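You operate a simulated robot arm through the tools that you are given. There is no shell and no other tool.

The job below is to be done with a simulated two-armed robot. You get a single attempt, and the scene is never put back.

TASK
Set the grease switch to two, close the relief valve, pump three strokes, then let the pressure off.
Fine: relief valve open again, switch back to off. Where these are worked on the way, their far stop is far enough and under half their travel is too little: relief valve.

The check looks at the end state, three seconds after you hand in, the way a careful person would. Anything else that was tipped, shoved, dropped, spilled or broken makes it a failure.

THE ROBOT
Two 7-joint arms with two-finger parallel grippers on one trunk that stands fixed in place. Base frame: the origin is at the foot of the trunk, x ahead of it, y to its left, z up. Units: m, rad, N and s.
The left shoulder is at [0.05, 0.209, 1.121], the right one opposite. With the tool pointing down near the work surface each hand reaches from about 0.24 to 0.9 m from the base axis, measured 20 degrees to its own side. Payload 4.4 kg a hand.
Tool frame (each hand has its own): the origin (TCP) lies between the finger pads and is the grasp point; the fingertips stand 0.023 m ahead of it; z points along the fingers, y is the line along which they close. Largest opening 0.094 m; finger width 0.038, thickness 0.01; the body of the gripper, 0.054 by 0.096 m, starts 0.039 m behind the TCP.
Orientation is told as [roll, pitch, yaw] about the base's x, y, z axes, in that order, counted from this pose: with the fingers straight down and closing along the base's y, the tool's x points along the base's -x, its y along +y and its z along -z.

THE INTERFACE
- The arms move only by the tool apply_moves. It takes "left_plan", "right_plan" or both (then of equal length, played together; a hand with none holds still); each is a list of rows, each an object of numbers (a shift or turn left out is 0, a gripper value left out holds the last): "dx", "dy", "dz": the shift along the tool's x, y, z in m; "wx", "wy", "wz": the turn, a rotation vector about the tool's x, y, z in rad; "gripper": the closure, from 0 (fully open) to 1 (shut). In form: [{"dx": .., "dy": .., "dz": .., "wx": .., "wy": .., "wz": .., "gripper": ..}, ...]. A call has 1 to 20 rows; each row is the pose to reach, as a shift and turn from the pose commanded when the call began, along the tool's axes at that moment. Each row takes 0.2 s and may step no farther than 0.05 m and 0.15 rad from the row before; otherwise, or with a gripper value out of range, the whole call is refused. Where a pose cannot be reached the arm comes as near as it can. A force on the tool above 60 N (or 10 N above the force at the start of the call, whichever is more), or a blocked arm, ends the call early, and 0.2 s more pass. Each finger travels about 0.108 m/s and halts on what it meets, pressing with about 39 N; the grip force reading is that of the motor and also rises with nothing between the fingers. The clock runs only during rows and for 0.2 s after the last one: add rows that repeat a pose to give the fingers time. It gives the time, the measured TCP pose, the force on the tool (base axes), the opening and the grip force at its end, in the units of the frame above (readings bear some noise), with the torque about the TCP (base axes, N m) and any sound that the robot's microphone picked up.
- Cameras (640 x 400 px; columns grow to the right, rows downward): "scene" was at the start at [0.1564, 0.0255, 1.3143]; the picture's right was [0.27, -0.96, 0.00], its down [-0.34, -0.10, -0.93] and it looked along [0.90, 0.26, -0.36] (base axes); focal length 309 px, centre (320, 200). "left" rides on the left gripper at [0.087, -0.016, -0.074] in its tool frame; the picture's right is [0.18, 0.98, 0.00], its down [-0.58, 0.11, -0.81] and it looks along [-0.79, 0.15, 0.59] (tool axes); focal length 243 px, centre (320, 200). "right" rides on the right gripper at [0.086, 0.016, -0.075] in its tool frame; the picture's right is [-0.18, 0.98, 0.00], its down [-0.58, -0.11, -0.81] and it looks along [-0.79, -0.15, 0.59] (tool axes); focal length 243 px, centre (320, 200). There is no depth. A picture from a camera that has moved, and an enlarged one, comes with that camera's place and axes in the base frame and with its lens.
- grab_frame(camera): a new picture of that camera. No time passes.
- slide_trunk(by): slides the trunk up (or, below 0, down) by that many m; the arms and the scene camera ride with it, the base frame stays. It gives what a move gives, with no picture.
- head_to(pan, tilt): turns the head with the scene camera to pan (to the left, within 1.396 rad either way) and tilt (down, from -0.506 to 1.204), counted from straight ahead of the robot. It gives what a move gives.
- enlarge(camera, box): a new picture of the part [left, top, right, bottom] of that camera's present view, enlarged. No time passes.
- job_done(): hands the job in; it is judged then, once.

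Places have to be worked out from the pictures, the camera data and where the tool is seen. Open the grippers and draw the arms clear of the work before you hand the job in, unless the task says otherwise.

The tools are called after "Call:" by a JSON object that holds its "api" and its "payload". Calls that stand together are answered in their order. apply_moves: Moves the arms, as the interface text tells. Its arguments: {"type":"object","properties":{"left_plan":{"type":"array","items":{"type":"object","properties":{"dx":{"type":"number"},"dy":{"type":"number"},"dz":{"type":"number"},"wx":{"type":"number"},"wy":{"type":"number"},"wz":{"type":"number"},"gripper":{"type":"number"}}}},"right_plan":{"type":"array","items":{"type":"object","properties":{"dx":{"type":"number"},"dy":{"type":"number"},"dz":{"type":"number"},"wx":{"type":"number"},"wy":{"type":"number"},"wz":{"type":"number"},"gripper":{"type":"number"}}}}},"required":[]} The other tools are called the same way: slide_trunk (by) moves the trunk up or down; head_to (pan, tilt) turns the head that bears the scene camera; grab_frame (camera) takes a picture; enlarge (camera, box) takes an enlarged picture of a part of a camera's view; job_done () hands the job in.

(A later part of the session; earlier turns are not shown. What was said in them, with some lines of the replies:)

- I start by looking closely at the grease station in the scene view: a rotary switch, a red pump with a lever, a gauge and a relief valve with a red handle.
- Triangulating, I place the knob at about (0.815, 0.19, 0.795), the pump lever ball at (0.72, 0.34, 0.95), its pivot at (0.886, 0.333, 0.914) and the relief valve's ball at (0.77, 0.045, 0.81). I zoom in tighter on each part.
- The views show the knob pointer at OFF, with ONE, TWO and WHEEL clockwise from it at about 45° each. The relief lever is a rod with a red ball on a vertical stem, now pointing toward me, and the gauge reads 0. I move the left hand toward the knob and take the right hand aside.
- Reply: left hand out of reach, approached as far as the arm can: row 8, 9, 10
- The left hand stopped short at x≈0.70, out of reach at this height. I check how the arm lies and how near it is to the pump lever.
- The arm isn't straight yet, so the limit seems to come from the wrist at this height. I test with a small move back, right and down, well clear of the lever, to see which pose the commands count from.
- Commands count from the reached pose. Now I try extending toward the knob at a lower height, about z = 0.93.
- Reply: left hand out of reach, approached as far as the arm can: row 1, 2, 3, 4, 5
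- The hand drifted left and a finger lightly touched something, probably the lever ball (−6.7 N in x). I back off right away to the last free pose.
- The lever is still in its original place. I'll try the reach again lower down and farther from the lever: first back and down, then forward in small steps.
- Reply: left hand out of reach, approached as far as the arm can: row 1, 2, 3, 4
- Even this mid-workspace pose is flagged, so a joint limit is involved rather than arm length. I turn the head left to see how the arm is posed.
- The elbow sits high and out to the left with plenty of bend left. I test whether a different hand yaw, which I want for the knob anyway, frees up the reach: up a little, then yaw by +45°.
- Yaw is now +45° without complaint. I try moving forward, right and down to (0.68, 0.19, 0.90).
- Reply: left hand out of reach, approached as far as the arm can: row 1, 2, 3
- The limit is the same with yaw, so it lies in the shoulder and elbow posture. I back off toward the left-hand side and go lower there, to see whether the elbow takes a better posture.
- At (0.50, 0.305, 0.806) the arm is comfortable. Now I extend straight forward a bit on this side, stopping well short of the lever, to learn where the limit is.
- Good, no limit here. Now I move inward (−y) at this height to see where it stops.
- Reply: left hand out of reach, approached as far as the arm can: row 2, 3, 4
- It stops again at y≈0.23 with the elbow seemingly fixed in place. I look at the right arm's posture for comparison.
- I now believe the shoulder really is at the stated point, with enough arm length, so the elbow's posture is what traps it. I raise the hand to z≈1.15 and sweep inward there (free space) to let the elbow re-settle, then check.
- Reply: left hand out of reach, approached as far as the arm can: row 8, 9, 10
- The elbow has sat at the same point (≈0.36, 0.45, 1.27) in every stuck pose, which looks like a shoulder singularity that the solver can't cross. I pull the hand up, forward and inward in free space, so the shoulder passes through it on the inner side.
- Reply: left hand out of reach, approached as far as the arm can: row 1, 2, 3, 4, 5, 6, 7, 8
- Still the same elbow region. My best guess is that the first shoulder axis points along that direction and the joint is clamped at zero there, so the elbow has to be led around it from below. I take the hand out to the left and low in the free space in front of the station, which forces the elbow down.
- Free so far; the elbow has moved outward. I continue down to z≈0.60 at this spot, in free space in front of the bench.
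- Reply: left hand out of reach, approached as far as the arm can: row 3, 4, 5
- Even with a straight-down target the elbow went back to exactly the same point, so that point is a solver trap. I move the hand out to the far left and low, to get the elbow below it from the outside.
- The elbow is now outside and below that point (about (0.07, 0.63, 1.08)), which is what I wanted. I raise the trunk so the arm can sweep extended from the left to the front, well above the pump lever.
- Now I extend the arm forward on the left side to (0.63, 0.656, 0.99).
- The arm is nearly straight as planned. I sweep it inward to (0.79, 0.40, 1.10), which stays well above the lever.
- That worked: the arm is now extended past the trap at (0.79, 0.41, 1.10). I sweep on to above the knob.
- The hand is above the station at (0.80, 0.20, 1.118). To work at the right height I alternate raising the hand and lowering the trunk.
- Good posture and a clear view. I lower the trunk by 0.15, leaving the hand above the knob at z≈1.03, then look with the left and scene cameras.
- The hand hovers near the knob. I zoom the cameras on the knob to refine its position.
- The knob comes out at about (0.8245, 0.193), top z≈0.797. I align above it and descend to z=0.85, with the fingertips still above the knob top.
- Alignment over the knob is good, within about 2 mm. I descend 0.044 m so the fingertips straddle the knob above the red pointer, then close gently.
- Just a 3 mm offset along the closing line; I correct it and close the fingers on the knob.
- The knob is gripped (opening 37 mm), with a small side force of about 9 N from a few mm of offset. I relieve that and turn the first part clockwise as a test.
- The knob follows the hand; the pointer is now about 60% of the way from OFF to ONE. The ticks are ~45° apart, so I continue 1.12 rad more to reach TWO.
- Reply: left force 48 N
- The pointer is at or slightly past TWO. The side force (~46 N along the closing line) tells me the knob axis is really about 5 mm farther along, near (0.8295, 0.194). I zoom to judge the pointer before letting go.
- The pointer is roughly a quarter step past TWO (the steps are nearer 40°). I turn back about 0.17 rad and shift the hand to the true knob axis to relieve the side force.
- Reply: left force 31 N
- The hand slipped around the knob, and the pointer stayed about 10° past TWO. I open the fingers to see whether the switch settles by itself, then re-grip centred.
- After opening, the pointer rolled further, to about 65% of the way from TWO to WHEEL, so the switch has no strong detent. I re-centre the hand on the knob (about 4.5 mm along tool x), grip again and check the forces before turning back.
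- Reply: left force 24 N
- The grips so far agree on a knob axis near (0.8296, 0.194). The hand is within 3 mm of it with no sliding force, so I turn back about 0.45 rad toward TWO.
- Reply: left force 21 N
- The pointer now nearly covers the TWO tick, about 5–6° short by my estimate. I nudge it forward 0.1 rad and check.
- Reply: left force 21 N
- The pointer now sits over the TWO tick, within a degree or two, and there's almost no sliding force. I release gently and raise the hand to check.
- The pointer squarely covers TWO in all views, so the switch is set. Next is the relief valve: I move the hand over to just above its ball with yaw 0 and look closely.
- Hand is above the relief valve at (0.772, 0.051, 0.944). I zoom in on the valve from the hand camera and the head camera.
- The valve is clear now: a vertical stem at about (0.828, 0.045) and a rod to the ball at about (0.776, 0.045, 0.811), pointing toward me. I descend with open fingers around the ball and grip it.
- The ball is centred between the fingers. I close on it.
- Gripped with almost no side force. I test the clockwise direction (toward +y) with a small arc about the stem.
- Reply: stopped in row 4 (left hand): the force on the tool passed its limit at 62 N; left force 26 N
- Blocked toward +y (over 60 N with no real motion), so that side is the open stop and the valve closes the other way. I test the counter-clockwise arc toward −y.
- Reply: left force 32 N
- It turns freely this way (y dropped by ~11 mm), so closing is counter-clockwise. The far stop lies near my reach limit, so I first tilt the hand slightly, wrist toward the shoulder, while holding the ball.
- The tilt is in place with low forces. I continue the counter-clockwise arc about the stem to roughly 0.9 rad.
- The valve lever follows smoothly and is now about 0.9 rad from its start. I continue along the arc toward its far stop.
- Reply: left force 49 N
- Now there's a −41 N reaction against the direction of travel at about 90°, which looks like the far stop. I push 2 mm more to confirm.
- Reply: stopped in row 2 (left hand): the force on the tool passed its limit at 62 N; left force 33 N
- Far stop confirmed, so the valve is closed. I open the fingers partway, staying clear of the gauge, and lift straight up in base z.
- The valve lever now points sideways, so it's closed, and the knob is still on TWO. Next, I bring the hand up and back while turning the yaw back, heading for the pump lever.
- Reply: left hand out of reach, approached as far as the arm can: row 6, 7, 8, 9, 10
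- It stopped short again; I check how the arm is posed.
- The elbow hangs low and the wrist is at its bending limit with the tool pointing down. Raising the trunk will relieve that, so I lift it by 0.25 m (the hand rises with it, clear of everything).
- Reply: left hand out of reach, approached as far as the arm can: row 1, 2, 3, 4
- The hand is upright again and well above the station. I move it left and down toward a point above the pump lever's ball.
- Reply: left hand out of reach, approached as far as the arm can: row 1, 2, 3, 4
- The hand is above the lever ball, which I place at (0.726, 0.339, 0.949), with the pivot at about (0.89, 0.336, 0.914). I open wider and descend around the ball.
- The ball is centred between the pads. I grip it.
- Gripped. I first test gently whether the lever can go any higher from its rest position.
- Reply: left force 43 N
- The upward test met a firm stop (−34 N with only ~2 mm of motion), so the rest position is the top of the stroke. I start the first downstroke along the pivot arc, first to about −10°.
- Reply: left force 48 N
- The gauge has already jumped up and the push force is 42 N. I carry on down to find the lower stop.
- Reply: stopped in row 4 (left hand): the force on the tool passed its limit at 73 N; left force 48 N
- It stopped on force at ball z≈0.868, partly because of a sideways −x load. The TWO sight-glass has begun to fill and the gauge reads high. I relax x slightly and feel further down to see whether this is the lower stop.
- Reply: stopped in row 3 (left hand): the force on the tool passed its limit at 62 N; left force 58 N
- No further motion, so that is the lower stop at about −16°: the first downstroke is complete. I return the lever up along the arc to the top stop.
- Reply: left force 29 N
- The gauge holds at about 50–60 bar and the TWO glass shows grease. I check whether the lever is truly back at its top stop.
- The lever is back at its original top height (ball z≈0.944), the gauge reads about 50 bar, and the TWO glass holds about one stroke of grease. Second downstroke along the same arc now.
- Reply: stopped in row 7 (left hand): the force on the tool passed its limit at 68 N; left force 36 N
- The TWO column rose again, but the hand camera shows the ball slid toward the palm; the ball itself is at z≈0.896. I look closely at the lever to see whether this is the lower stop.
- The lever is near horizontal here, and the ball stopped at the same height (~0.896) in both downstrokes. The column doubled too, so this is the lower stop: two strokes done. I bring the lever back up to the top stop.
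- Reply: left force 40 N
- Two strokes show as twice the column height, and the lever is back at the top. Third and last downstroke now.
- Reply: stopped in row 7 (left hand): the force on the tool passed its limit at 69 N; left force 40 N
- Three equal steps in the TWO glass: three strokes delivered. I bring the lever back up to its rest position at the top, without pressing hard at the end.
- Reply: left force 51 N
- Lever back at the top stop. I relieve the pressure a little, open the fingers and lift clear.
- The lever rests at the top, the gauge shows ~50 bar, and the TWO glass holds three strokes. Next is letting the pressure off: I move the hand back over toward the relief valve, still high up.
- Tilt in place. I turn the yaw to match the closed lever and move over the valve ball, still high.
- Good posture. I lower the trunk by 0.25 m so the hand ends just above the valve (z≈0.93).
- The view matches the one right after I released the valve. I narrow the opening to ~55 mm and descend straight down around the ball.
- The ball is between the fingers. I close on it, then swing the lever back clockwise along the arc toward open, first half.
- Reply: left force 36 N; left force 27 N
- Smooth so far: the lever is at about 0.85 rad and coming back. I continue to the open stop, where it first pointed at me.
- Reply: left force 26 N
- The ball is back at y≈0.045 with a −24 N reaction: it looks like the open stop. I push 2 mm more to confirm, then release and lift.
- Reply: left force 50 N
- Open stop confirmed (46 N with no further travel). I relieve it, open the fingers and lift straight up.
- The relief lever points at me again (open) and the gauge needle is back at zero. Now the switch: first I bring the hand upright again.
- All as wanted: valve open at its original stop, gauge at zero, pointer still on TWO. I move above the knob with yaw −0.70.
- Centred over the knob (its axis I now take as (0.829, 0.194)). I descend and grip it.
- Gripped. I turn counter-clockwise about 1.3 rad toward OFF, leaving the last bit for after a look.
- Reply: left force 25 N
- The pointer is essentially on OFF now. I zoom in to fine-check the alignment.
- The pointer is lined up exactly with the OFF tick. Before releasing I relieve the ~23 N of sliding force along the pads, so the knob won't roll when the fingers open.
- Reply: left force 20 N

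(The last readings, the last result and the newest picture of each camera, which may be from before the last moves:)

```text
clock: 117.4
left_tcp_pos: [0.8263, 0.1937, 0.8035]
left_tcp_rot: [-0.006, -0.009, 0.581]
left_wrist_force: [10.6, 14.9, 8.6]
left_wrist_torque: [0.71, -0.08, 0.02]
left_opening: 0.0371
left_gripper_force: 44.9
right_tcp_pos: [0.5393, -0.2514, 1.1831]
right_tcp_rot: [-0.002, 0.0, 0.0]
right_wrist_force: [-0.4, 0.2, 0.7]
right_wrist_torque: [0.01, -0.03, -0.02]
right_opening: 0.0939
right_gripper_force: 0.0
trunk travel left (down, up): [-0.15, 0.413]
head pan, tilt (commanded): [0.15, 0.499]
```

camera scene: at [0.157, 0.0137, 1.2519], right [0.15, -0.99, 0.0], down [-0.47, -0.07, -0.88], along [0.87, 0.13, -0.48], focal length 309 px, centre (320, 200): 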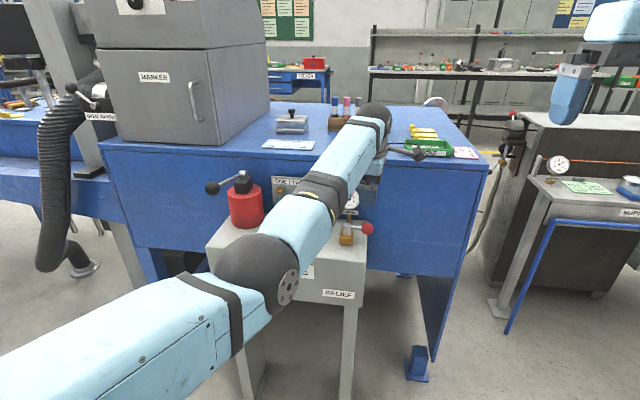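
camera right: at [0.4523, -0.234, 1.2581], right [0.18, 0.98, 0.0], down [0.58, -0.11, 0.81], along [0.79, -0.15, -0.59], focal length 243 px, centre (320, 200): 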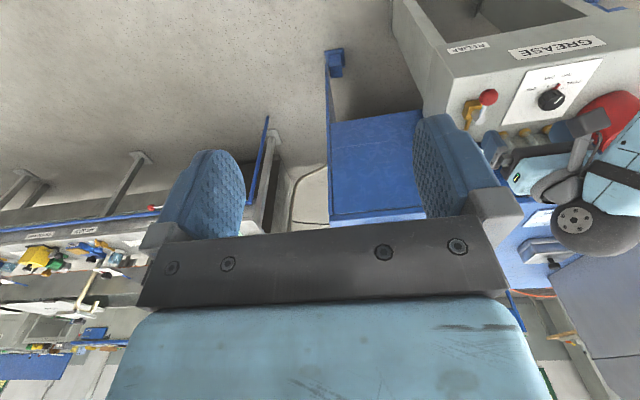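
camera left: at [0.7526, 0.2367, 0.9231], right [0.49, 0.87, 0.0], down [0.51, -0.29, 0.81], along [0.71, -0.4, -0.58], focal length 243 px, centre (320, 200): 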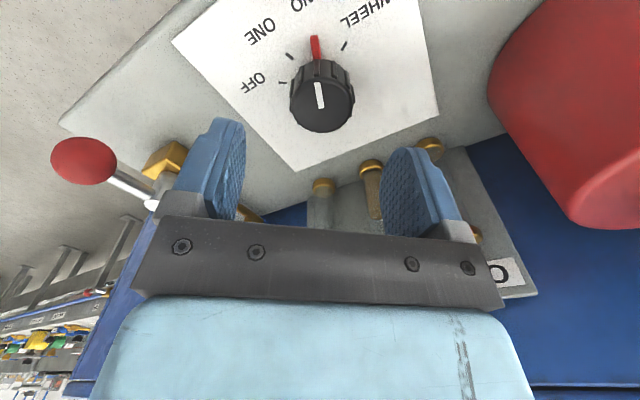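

That lowered it by about 6 N per mm; I shift 3 mm more.

Call:
{"api": "apply_moves", "payload": {"left_plan": [{"dx": -0.0015}, {"dx": -0.003}, {"dx": -0.003}]}}

Call:
{"api": "enlarge", "payload": {"camera": "left", "box": [280, 60, 400, 140]}}

```text
clock: 118.2
left_tcp_pos: [0.8277, 0.1946, 0.8026]
left_tcp_rot: [-0.006, -0.003, 0.579]
left_wrist_force: [-32.2, 0.9, 3.9]
left_wrist_torque: [0.11, 0.93, 0.03]
left_opening: 0.0371
left_gripper_force: 45.4
right_tcp_pos: [0.5364, -0.2523, 1.1857]
right_tcp_rot: [-0.001, -0.002, 0.0]
right_wrist_force: [0.1, -0.2, 0.0]
right_wrist_torque: [0.01, 0.0, 0.01]
right_opening: 0.0941
right_gripper_force: 0.1
trunk travel left (down, up): [-0.15, 0.413]
head pan, tilt (commanded): [0.15, 0.499]
```

```text
5.00 times, centred on (340, 100) of left
camera zoom: at [0.7628, 0.1332, 0.8771], right [-0.69, 0.72, -0.01], down [0.42, 0.41, 0.81], along [0.59, 0.56, -0.59], focal length 1213 px, centre (220, 700)
```

zoom: 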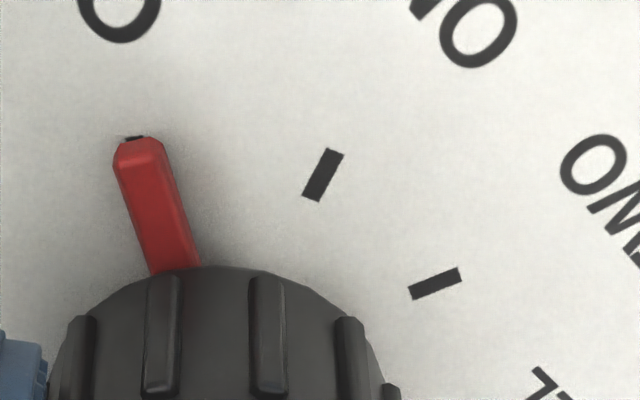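

That overshot slightly (+26 N now). I go back 1.8 mm and trim y, aiming for zero.

Call:
{"api": "apply_moves", "payload": {"left_plan": [{"dx": 0.001, "dy": 0.0004}, {"dx": 0.0018, "dy": 0.0008}, {"dx": 0.0018, "dy": 0.0008}]}}

```text
clock: 119.0
left_tcp_pos: [0.8287, 0.1945, 0.8021]
left_tcp_rot: [-0.008, -0.008, 0.581]
left_wrist_force: [-24.5, -10.4, -7.4]
left_wrist_torque: [-0.42, 0.9, 0.05]
left_opening: 0.0373
left_gripper_force: 44.9
right_tcp_pos: [0.5379, -0.2521, 1.1842]
right_tcp_rot: [0.001, 0.001, 0.002]
right_wrist_force: [0.2, 0.0, -0.6]
right_wrist_torque: [0.02, 0.02, -0.02]
right_opening: 0.094
right_gripper_force: 0.1
trunk travel left (down, up): [-0.15, 0.413]
head pan, tilt (commanded): [0.15, 0.499]
```

Still +26 N along tool x; I move 2 mm further the same way and re-read.

Call:
{"api": "apply_moves", "payload": {"left_plan": [{"dx": 0.001}, {"dx": 0.002}, {"dx": 0.002}]}}

Call:
{"api": "enlarge", "payload": {"camera": "left", "box": [280, 60, 400, 140]}}

```text
clock: 119.8
left_tcp_pos: [0.8288, 0.1938, 0.8022]
left_tcp_rot: [-0.007, -0.008, 0.581]
left_wrist_force: [-5.8, -9.6, -6.7]
left_wrist_torque: [-0.02, 0.43, 0.01]
left_opening: 0.0373
left_gripper_force: 44.8
right_tcp_pos: [0.5389, -0.2532, 1.1833]
right_tcp_rot: [-0.001, 0.001, 0.0]
right_wrist_force: [0.8, 1.2, -0.5]
right_wrist_torque: [0.03, 0.02, -0.01]
right_opening: 0.0941
right_gripper_force: 0.0
trunk travel left (down, up): [-0.15, 0.413]
head pan, tilt (commanded): [0.15, 0.499]
```

```text
5.00 times, centred on (340, 100) of left
camera zoom: at [0.7626, 0.1329, 0.8766], right [-0.69, 0.72, -0.01], down [0.42, 0.41, 0.81], along [0.59, 0.56, -0.59], focal length 1213 px, centre (220, 700)
```

zoom: 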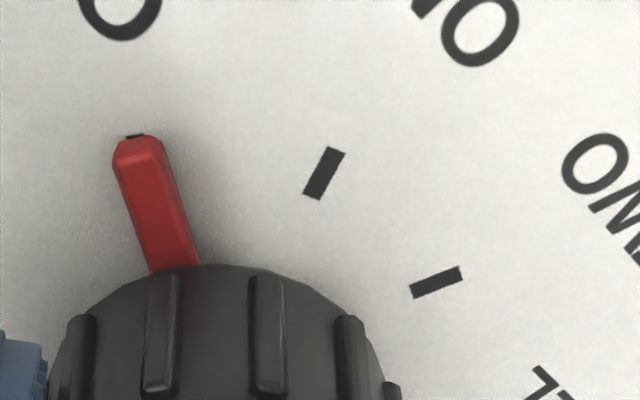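

Forces are down to about 10 N and the pointer is unchanged on OFF. I open the fingers and lift clear.

Call:
{"api": "apply_moves", "payload": {"left_plan": [{"dx": 0.0007}, {"dx": 0.0007, "gripper": 0.5}, {"dx": 0.0007, "gripper": 0.2}, {"dx": 0.0007, "gripper": 0.05}, {"dx": 0.0007, "dz": -0.03, "gripper": 0.05}, {"dx": 0.0007, "dz": -0.065, "gripper": 0.05}, {"dx": 0.0007, "dz": -0.1, "gripper": 0.05}]}}

Call:
{"api": "grab_frame", "payload": {"camera": "left"}}

Call:
{"api": "enlarge", "payload": {"camera": "right", "box": [500, 50, 600, 120]}}

Call:
{"api": "enlarge", "payload": {"camera": "scene", "box": [260, 170, 400, 280]}}

```text
clock: 121.4
left_tcp_pos: [0.8251, 0.1926, 0.9042]
left_tcp_rot: [-0.008, -0.006, 0.581]
left_wrist_force: [-0.3, -0.3, -0.2]
left_wrist_torque: [0.01, -0.03, 0.01]
left_opening: 0.0891
left_gripper_force: 0.0
right_tcp_pos: [0.5384, -0.252, 1.1851]
right_tcp_rot: [0.0, 0.003, -0.001]
right_wrist_force: [-0.3, -0.7, 0.5]
right_wrist_torque: [0.0, 0.0, 0.03]
right_opening: 0.0941
right_gripper_force: 0.1
trunk travel left (down, up): [-0.15, 0.413]
head pan, tilt (commanded): [0.15, 0.499]
```

```text
taken
camera left: at [0.7604, 0.1319, 0.9775], right [-0.69, 0.72, -0.01], down [0.42, 0.41, 0.81], along [0.59, 0.56, -0.59], focal length 243 px, centre (320, 200)
```

left: 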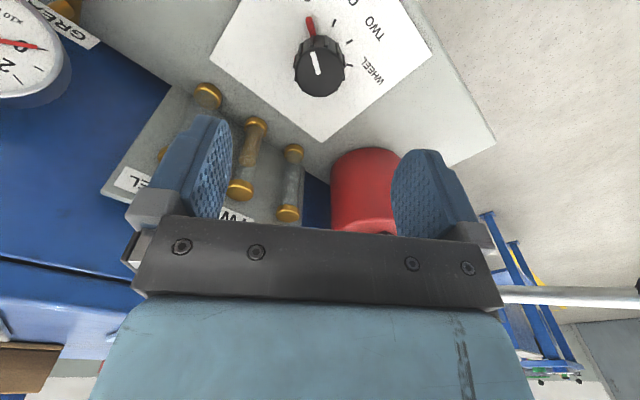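

```text
5.71 times, centred on (550, 85) of right
camera zoom: at [0.4521, -0.234, 1.2575], right [0.18, 0.98, 0.0], down [0.58, -0.11, 0.81], along [0.79, -0.15, -0.59], focal length 1386 px, centre (-994, 857)
```

zoom: 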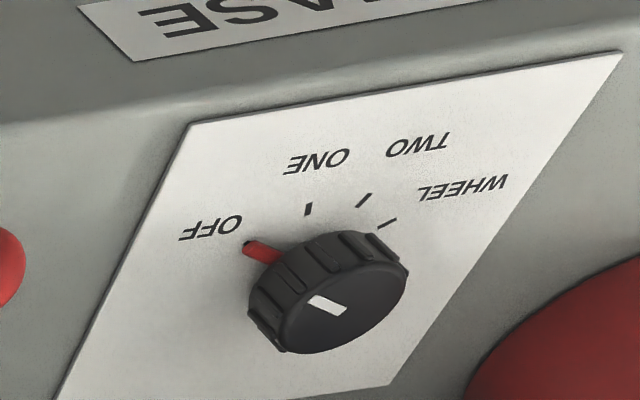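

```text
3.64 times, centred on (330, 225) of scene
camera zoom: at [0.1564, 0.0134, 1.252], right [0.15, -0.99, 0.0], down [-0.47, -0.07, -0.88], along [0.87, 0.13, -0.48], focal length 1125 px, centre (284, 109)
```

zoom: 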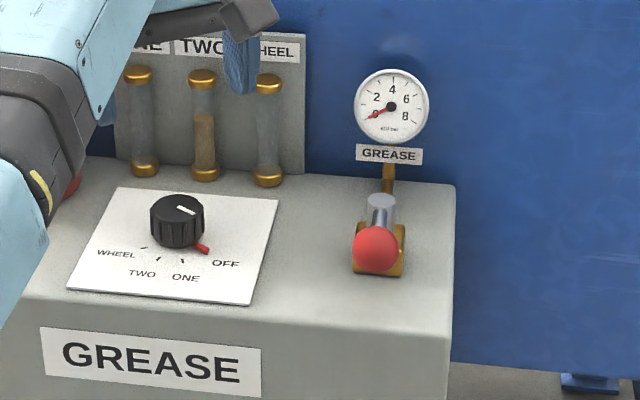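

The switch pointer sits on OFF, the relief is open, the gauge is at 0 and the TWO glass shows the delivered grease. I zoom once more on the pointer for accuracy.

Call:
{"api": "enlarge", "payload": {"camera": "scene", "box": [273, 212, 333, 250]}}

Call:
{"api": "enlarge", "payload": {"camera": "left", "box": [260, 0, 380, 110]}}

Call:
{"api": "enlarge", "payload": {"camera": "right", "box": [530, 75, 580, 110]}}

```text
10.53 times, centred on (303, 231) of scene
camera zoom: at [0.1564, 0.0134, 1.252], right [0.15, -0.99, 0.0], down [-0.47, -0.07, -0.88], along [0.87, 0.13, -0.48], focal length 3257 px, centre (499, -126)
```

zoom: 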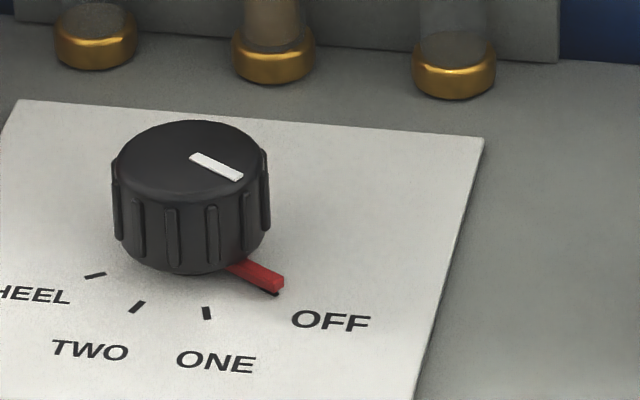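

```text
3.64 times, centred on (320, 55) of left
camera zoom: at [0.7604, 0.1319, 0.9775], right [-0.69, 0.72, -0.01], down [0.42, 0.41, 0.81], along [0.59, 0.56, -0.59], focal length 882 px, centre (320, 727)
```

zoom: 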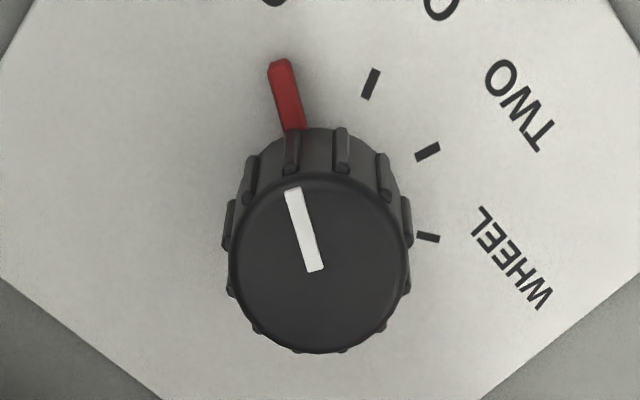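

```text
11.43 times, centred on (555, 92) of right
camera zoom: at [0.4521, -0.234, 1.2575], right [0.18, 0.98, 0.0], down [0.58, -0.11, 0.81], along [0.79, -0.15, -0.59], focal length 2773 px, centre (-2366, 1429)
```

zoom: 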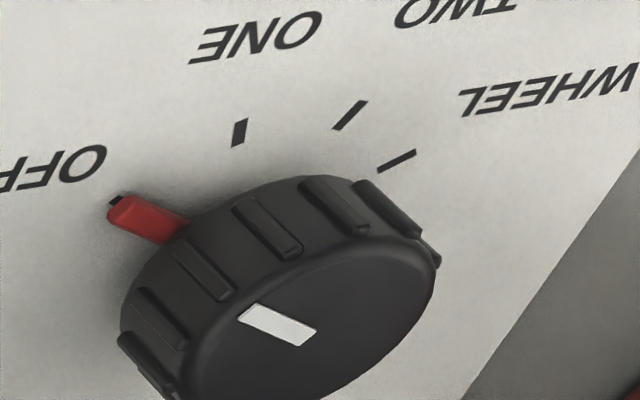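

The pointer angle matches its starting OFF angle to within about a degree. All controls are set, so now I withdraw: raise the trunk, then swing the left arm out to the free space on the left.

Call:
{"api": "slide_trunk", "payload": {"by": 0.33}}

Call:
{"api": "apply_moves", "payload": {"left_plan": [{"wz": 0.0, "dx": 0.0, "dy": 0.04, "dz": 0.0}, {"dx": -0.005, "dy": 0.085, "dz": 0.0}, {"dx": -0.01, "dy": 0.13, "dz": 0.0}, {"dx": -0.015, "dy": 0.175, "dz": 0.005}, {"dx": -0.02, "dy": 0.215, "dz": 0.01}]}}

Call:
{"api": "grab_frame", "payload": {"camera": "scene"}}

```text
clock: 124.7
left_tcp_pos: [0.826, 0.1924, 1.2323]
left_tcp_rot: [-0.008, -0.006, 0.581]
left_wrist_force: [0.3, 0.0, 0.0]
left_wrist_torque: [0.0, 0.04, 0.0]
left_opening: 0.0895
left_gripper_force: 0.1
right_tcp_pos: [0.5387, -0.2512, 1.5136]
right_tcp_rot: [-0.001, 0.001, 0.0]
right_wrist_force: [-0.6, -0.3, 1.0]
right_wrist_torque: [-0.01, 0.02, -0.02]
right_opening: 0.0942
right_gripper_force: 0.0
trunk travel left (down, up): [-0.48, 0.083]
head pan, tilt (commanded): [0.15, 0.499]
```

```text
clock: 125.8
left_tcp_pos: [0.723, 0.3822, 1.2182]
left_tcp_rot: [-0.005, -0.008, 0.581]
left_wrist_force: [0.5, 0.1, -0.8]
left_wrist_torque: [-0.02, 0.0, -0.02]
left_opening: 0.0893
left_gripper_force: 0.1
right_tcp_pos: [0.5376, -0.2503, 1.5141]
right_tcp_rot: [-0.002, 0.0, -0.001]
right_wrist_force: [-0.3, 0.7, 0.5]
right_wrist_torque: [0.04, -0.03, 0.0]
right_opening: 0.0938
right_gripper_force: 0.0
trunk travel left (down, up): [-0.48, 0.083]
head pan, tilt (commanded): [0.15, 0.499]
```

```text
taken
camera scene: at [0.1561, 0.015, 1.5821], right [0.15, -0.99, 0.0], down [-0.47, -0.07, -0.88], along [0.87, 0.13, -0.48], focal length 309 px, centre (320, 200)
```

scene: 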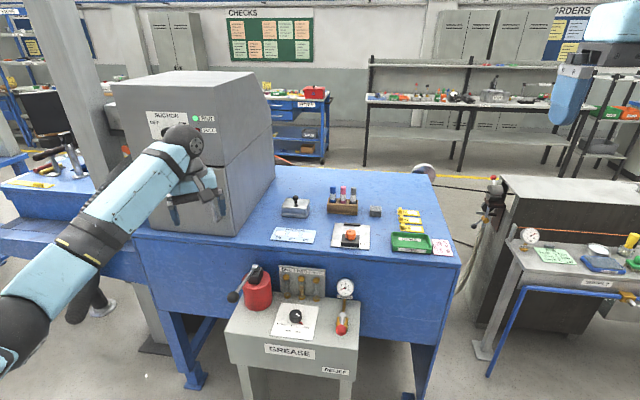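

Everything looks undisturbed. I move the hand a bit farther out to the left and back, clear of the station.

Call:
{"api": "apply_moves", "payload": {"left_plan": [{"dx": 0.0054, "dy": 0.0434, "dz": 0.008}, {"dx": 0.0108, "dy": 0.0868, "dz": 0.016}, {"dx": 0.0162, "dy": 0.1303, "dz": 0.025}, {"dx": 0.0215, "dy": 0.1737, "dz": 0.033}, {"dx": 0.0269, "dy": 0.2171, "dz": 0.042}, {"dx": 0.0323, "dy": 0.2605, "dz": 0.05}, {"dx": 0.0323, "dy": 0.2605, "dz": 0.05, "gripper": 0.0}]}}

Call:
{"api": "grab_frame", "payload": {"camera": "scene"}}

Call:
{"api": "enlarge", "payload": {"camera": "scene", "box": [215, 250, 375, 370]}}

```text
clock: 127.5
left_tcp_pos: [0.5548, 0.5849, 1.1696]
left_tcp_rot: [-0.007, -0.007, 0.583]
left_wrist_force: [0.2, -0.8, 0.3]
left_wrist_torque: [0.0, 0.02, 0.02]
left_opening: 0.094
left_gripper_force: 0.0
right_tcp_pos: [0.5388, -0.2522, 1.5119]
right_tcp_rot: [0.0, 0.002, 0.001]
right_wrist_force: [1.0, -0.8, 0.3]
right_wrist_torque: [0.0, 0.02, 0.04]
right_opening: 0.0941
right_gripper_force: 0.1
trunk travel left (down, up): [-0.48, 0.083]
head pan, tilt (commanded): [0.15, 0.499]
```

```text
taken
camera scene: at [0.1579, 0.0132, 1.5818], right [0.15, -0.99, 0.0], down [-0.47, -0.07, -0.88], along [0.87, 0.13, -0.48], focal length 309 px, centre (320, 200)
```

scene: 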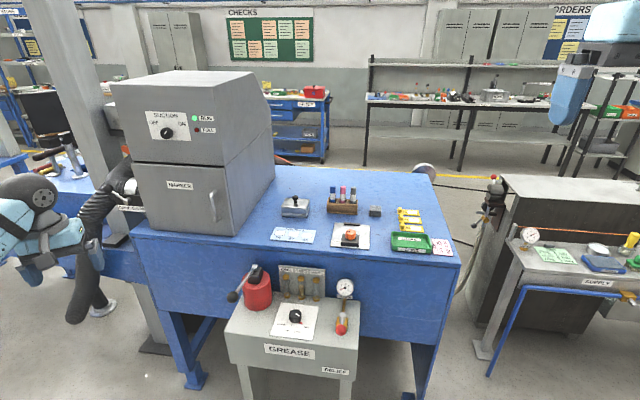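

```text
3.33 times, centred on (295, 310) of scene
camera zoom: at [0.1579, 0.0132, 1.5818], right [0.15, -0.99, 0.0], down [-0.47, -0.07, -0.88], along [0.87, 0.13, -0.48], focal length 1031 px, centre (403, -167)
```

zoom: 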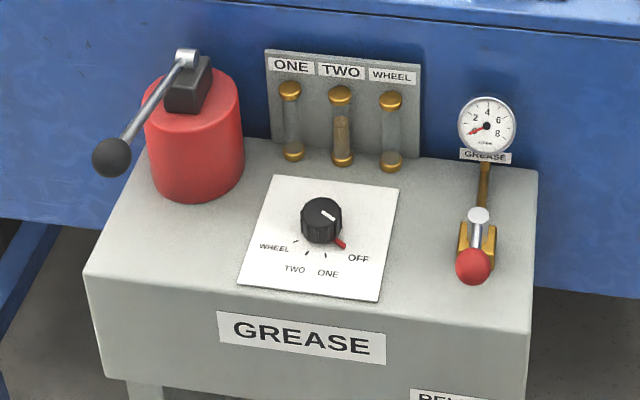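

Final state: switch on OFF, relief valve open at its stop, gauge at zero, and three strokes of grease in the TWO glass. The pump lever is up, both grippers are open and both arms are clear. I hand the job in.

Call:
{"api": "job_done", "payload": {}}

```text
The job is handed in.
```

I set the grease switch to TWO, closed the relief valve and pumped three strokes. Then I let the pressure off, opened the relief valve again and turned the switch back to OFF. I've handed the job in, but I haven't seen the check's verdict.

- **Switch:** the pointer lines up with the OFF tick, within about a degree of where it started. While setting it to TWO it overshot partway toward WHEEL. I turned it back onto TWO before touching the valve or the pump.
- **Relief valve:** it turned to the far stop when closing. It is now back against its open stop, pointing the way it did at the start.
- **Strokes:** the TWO glass rose by three equal steps, and the other two glasses didn't change. The pump lever is back up at its rest position.
- **Pressure:** the gauge held about 50 bar during pumping and reads zero now.

Early on, a finger lightly touched the pump lever's ball (about 7 N) while I was working out the arm's reach. The lever didn't move. In the last pictures nothing else looks tipped or shifted, both grippers are open and both arms are clear of the station.
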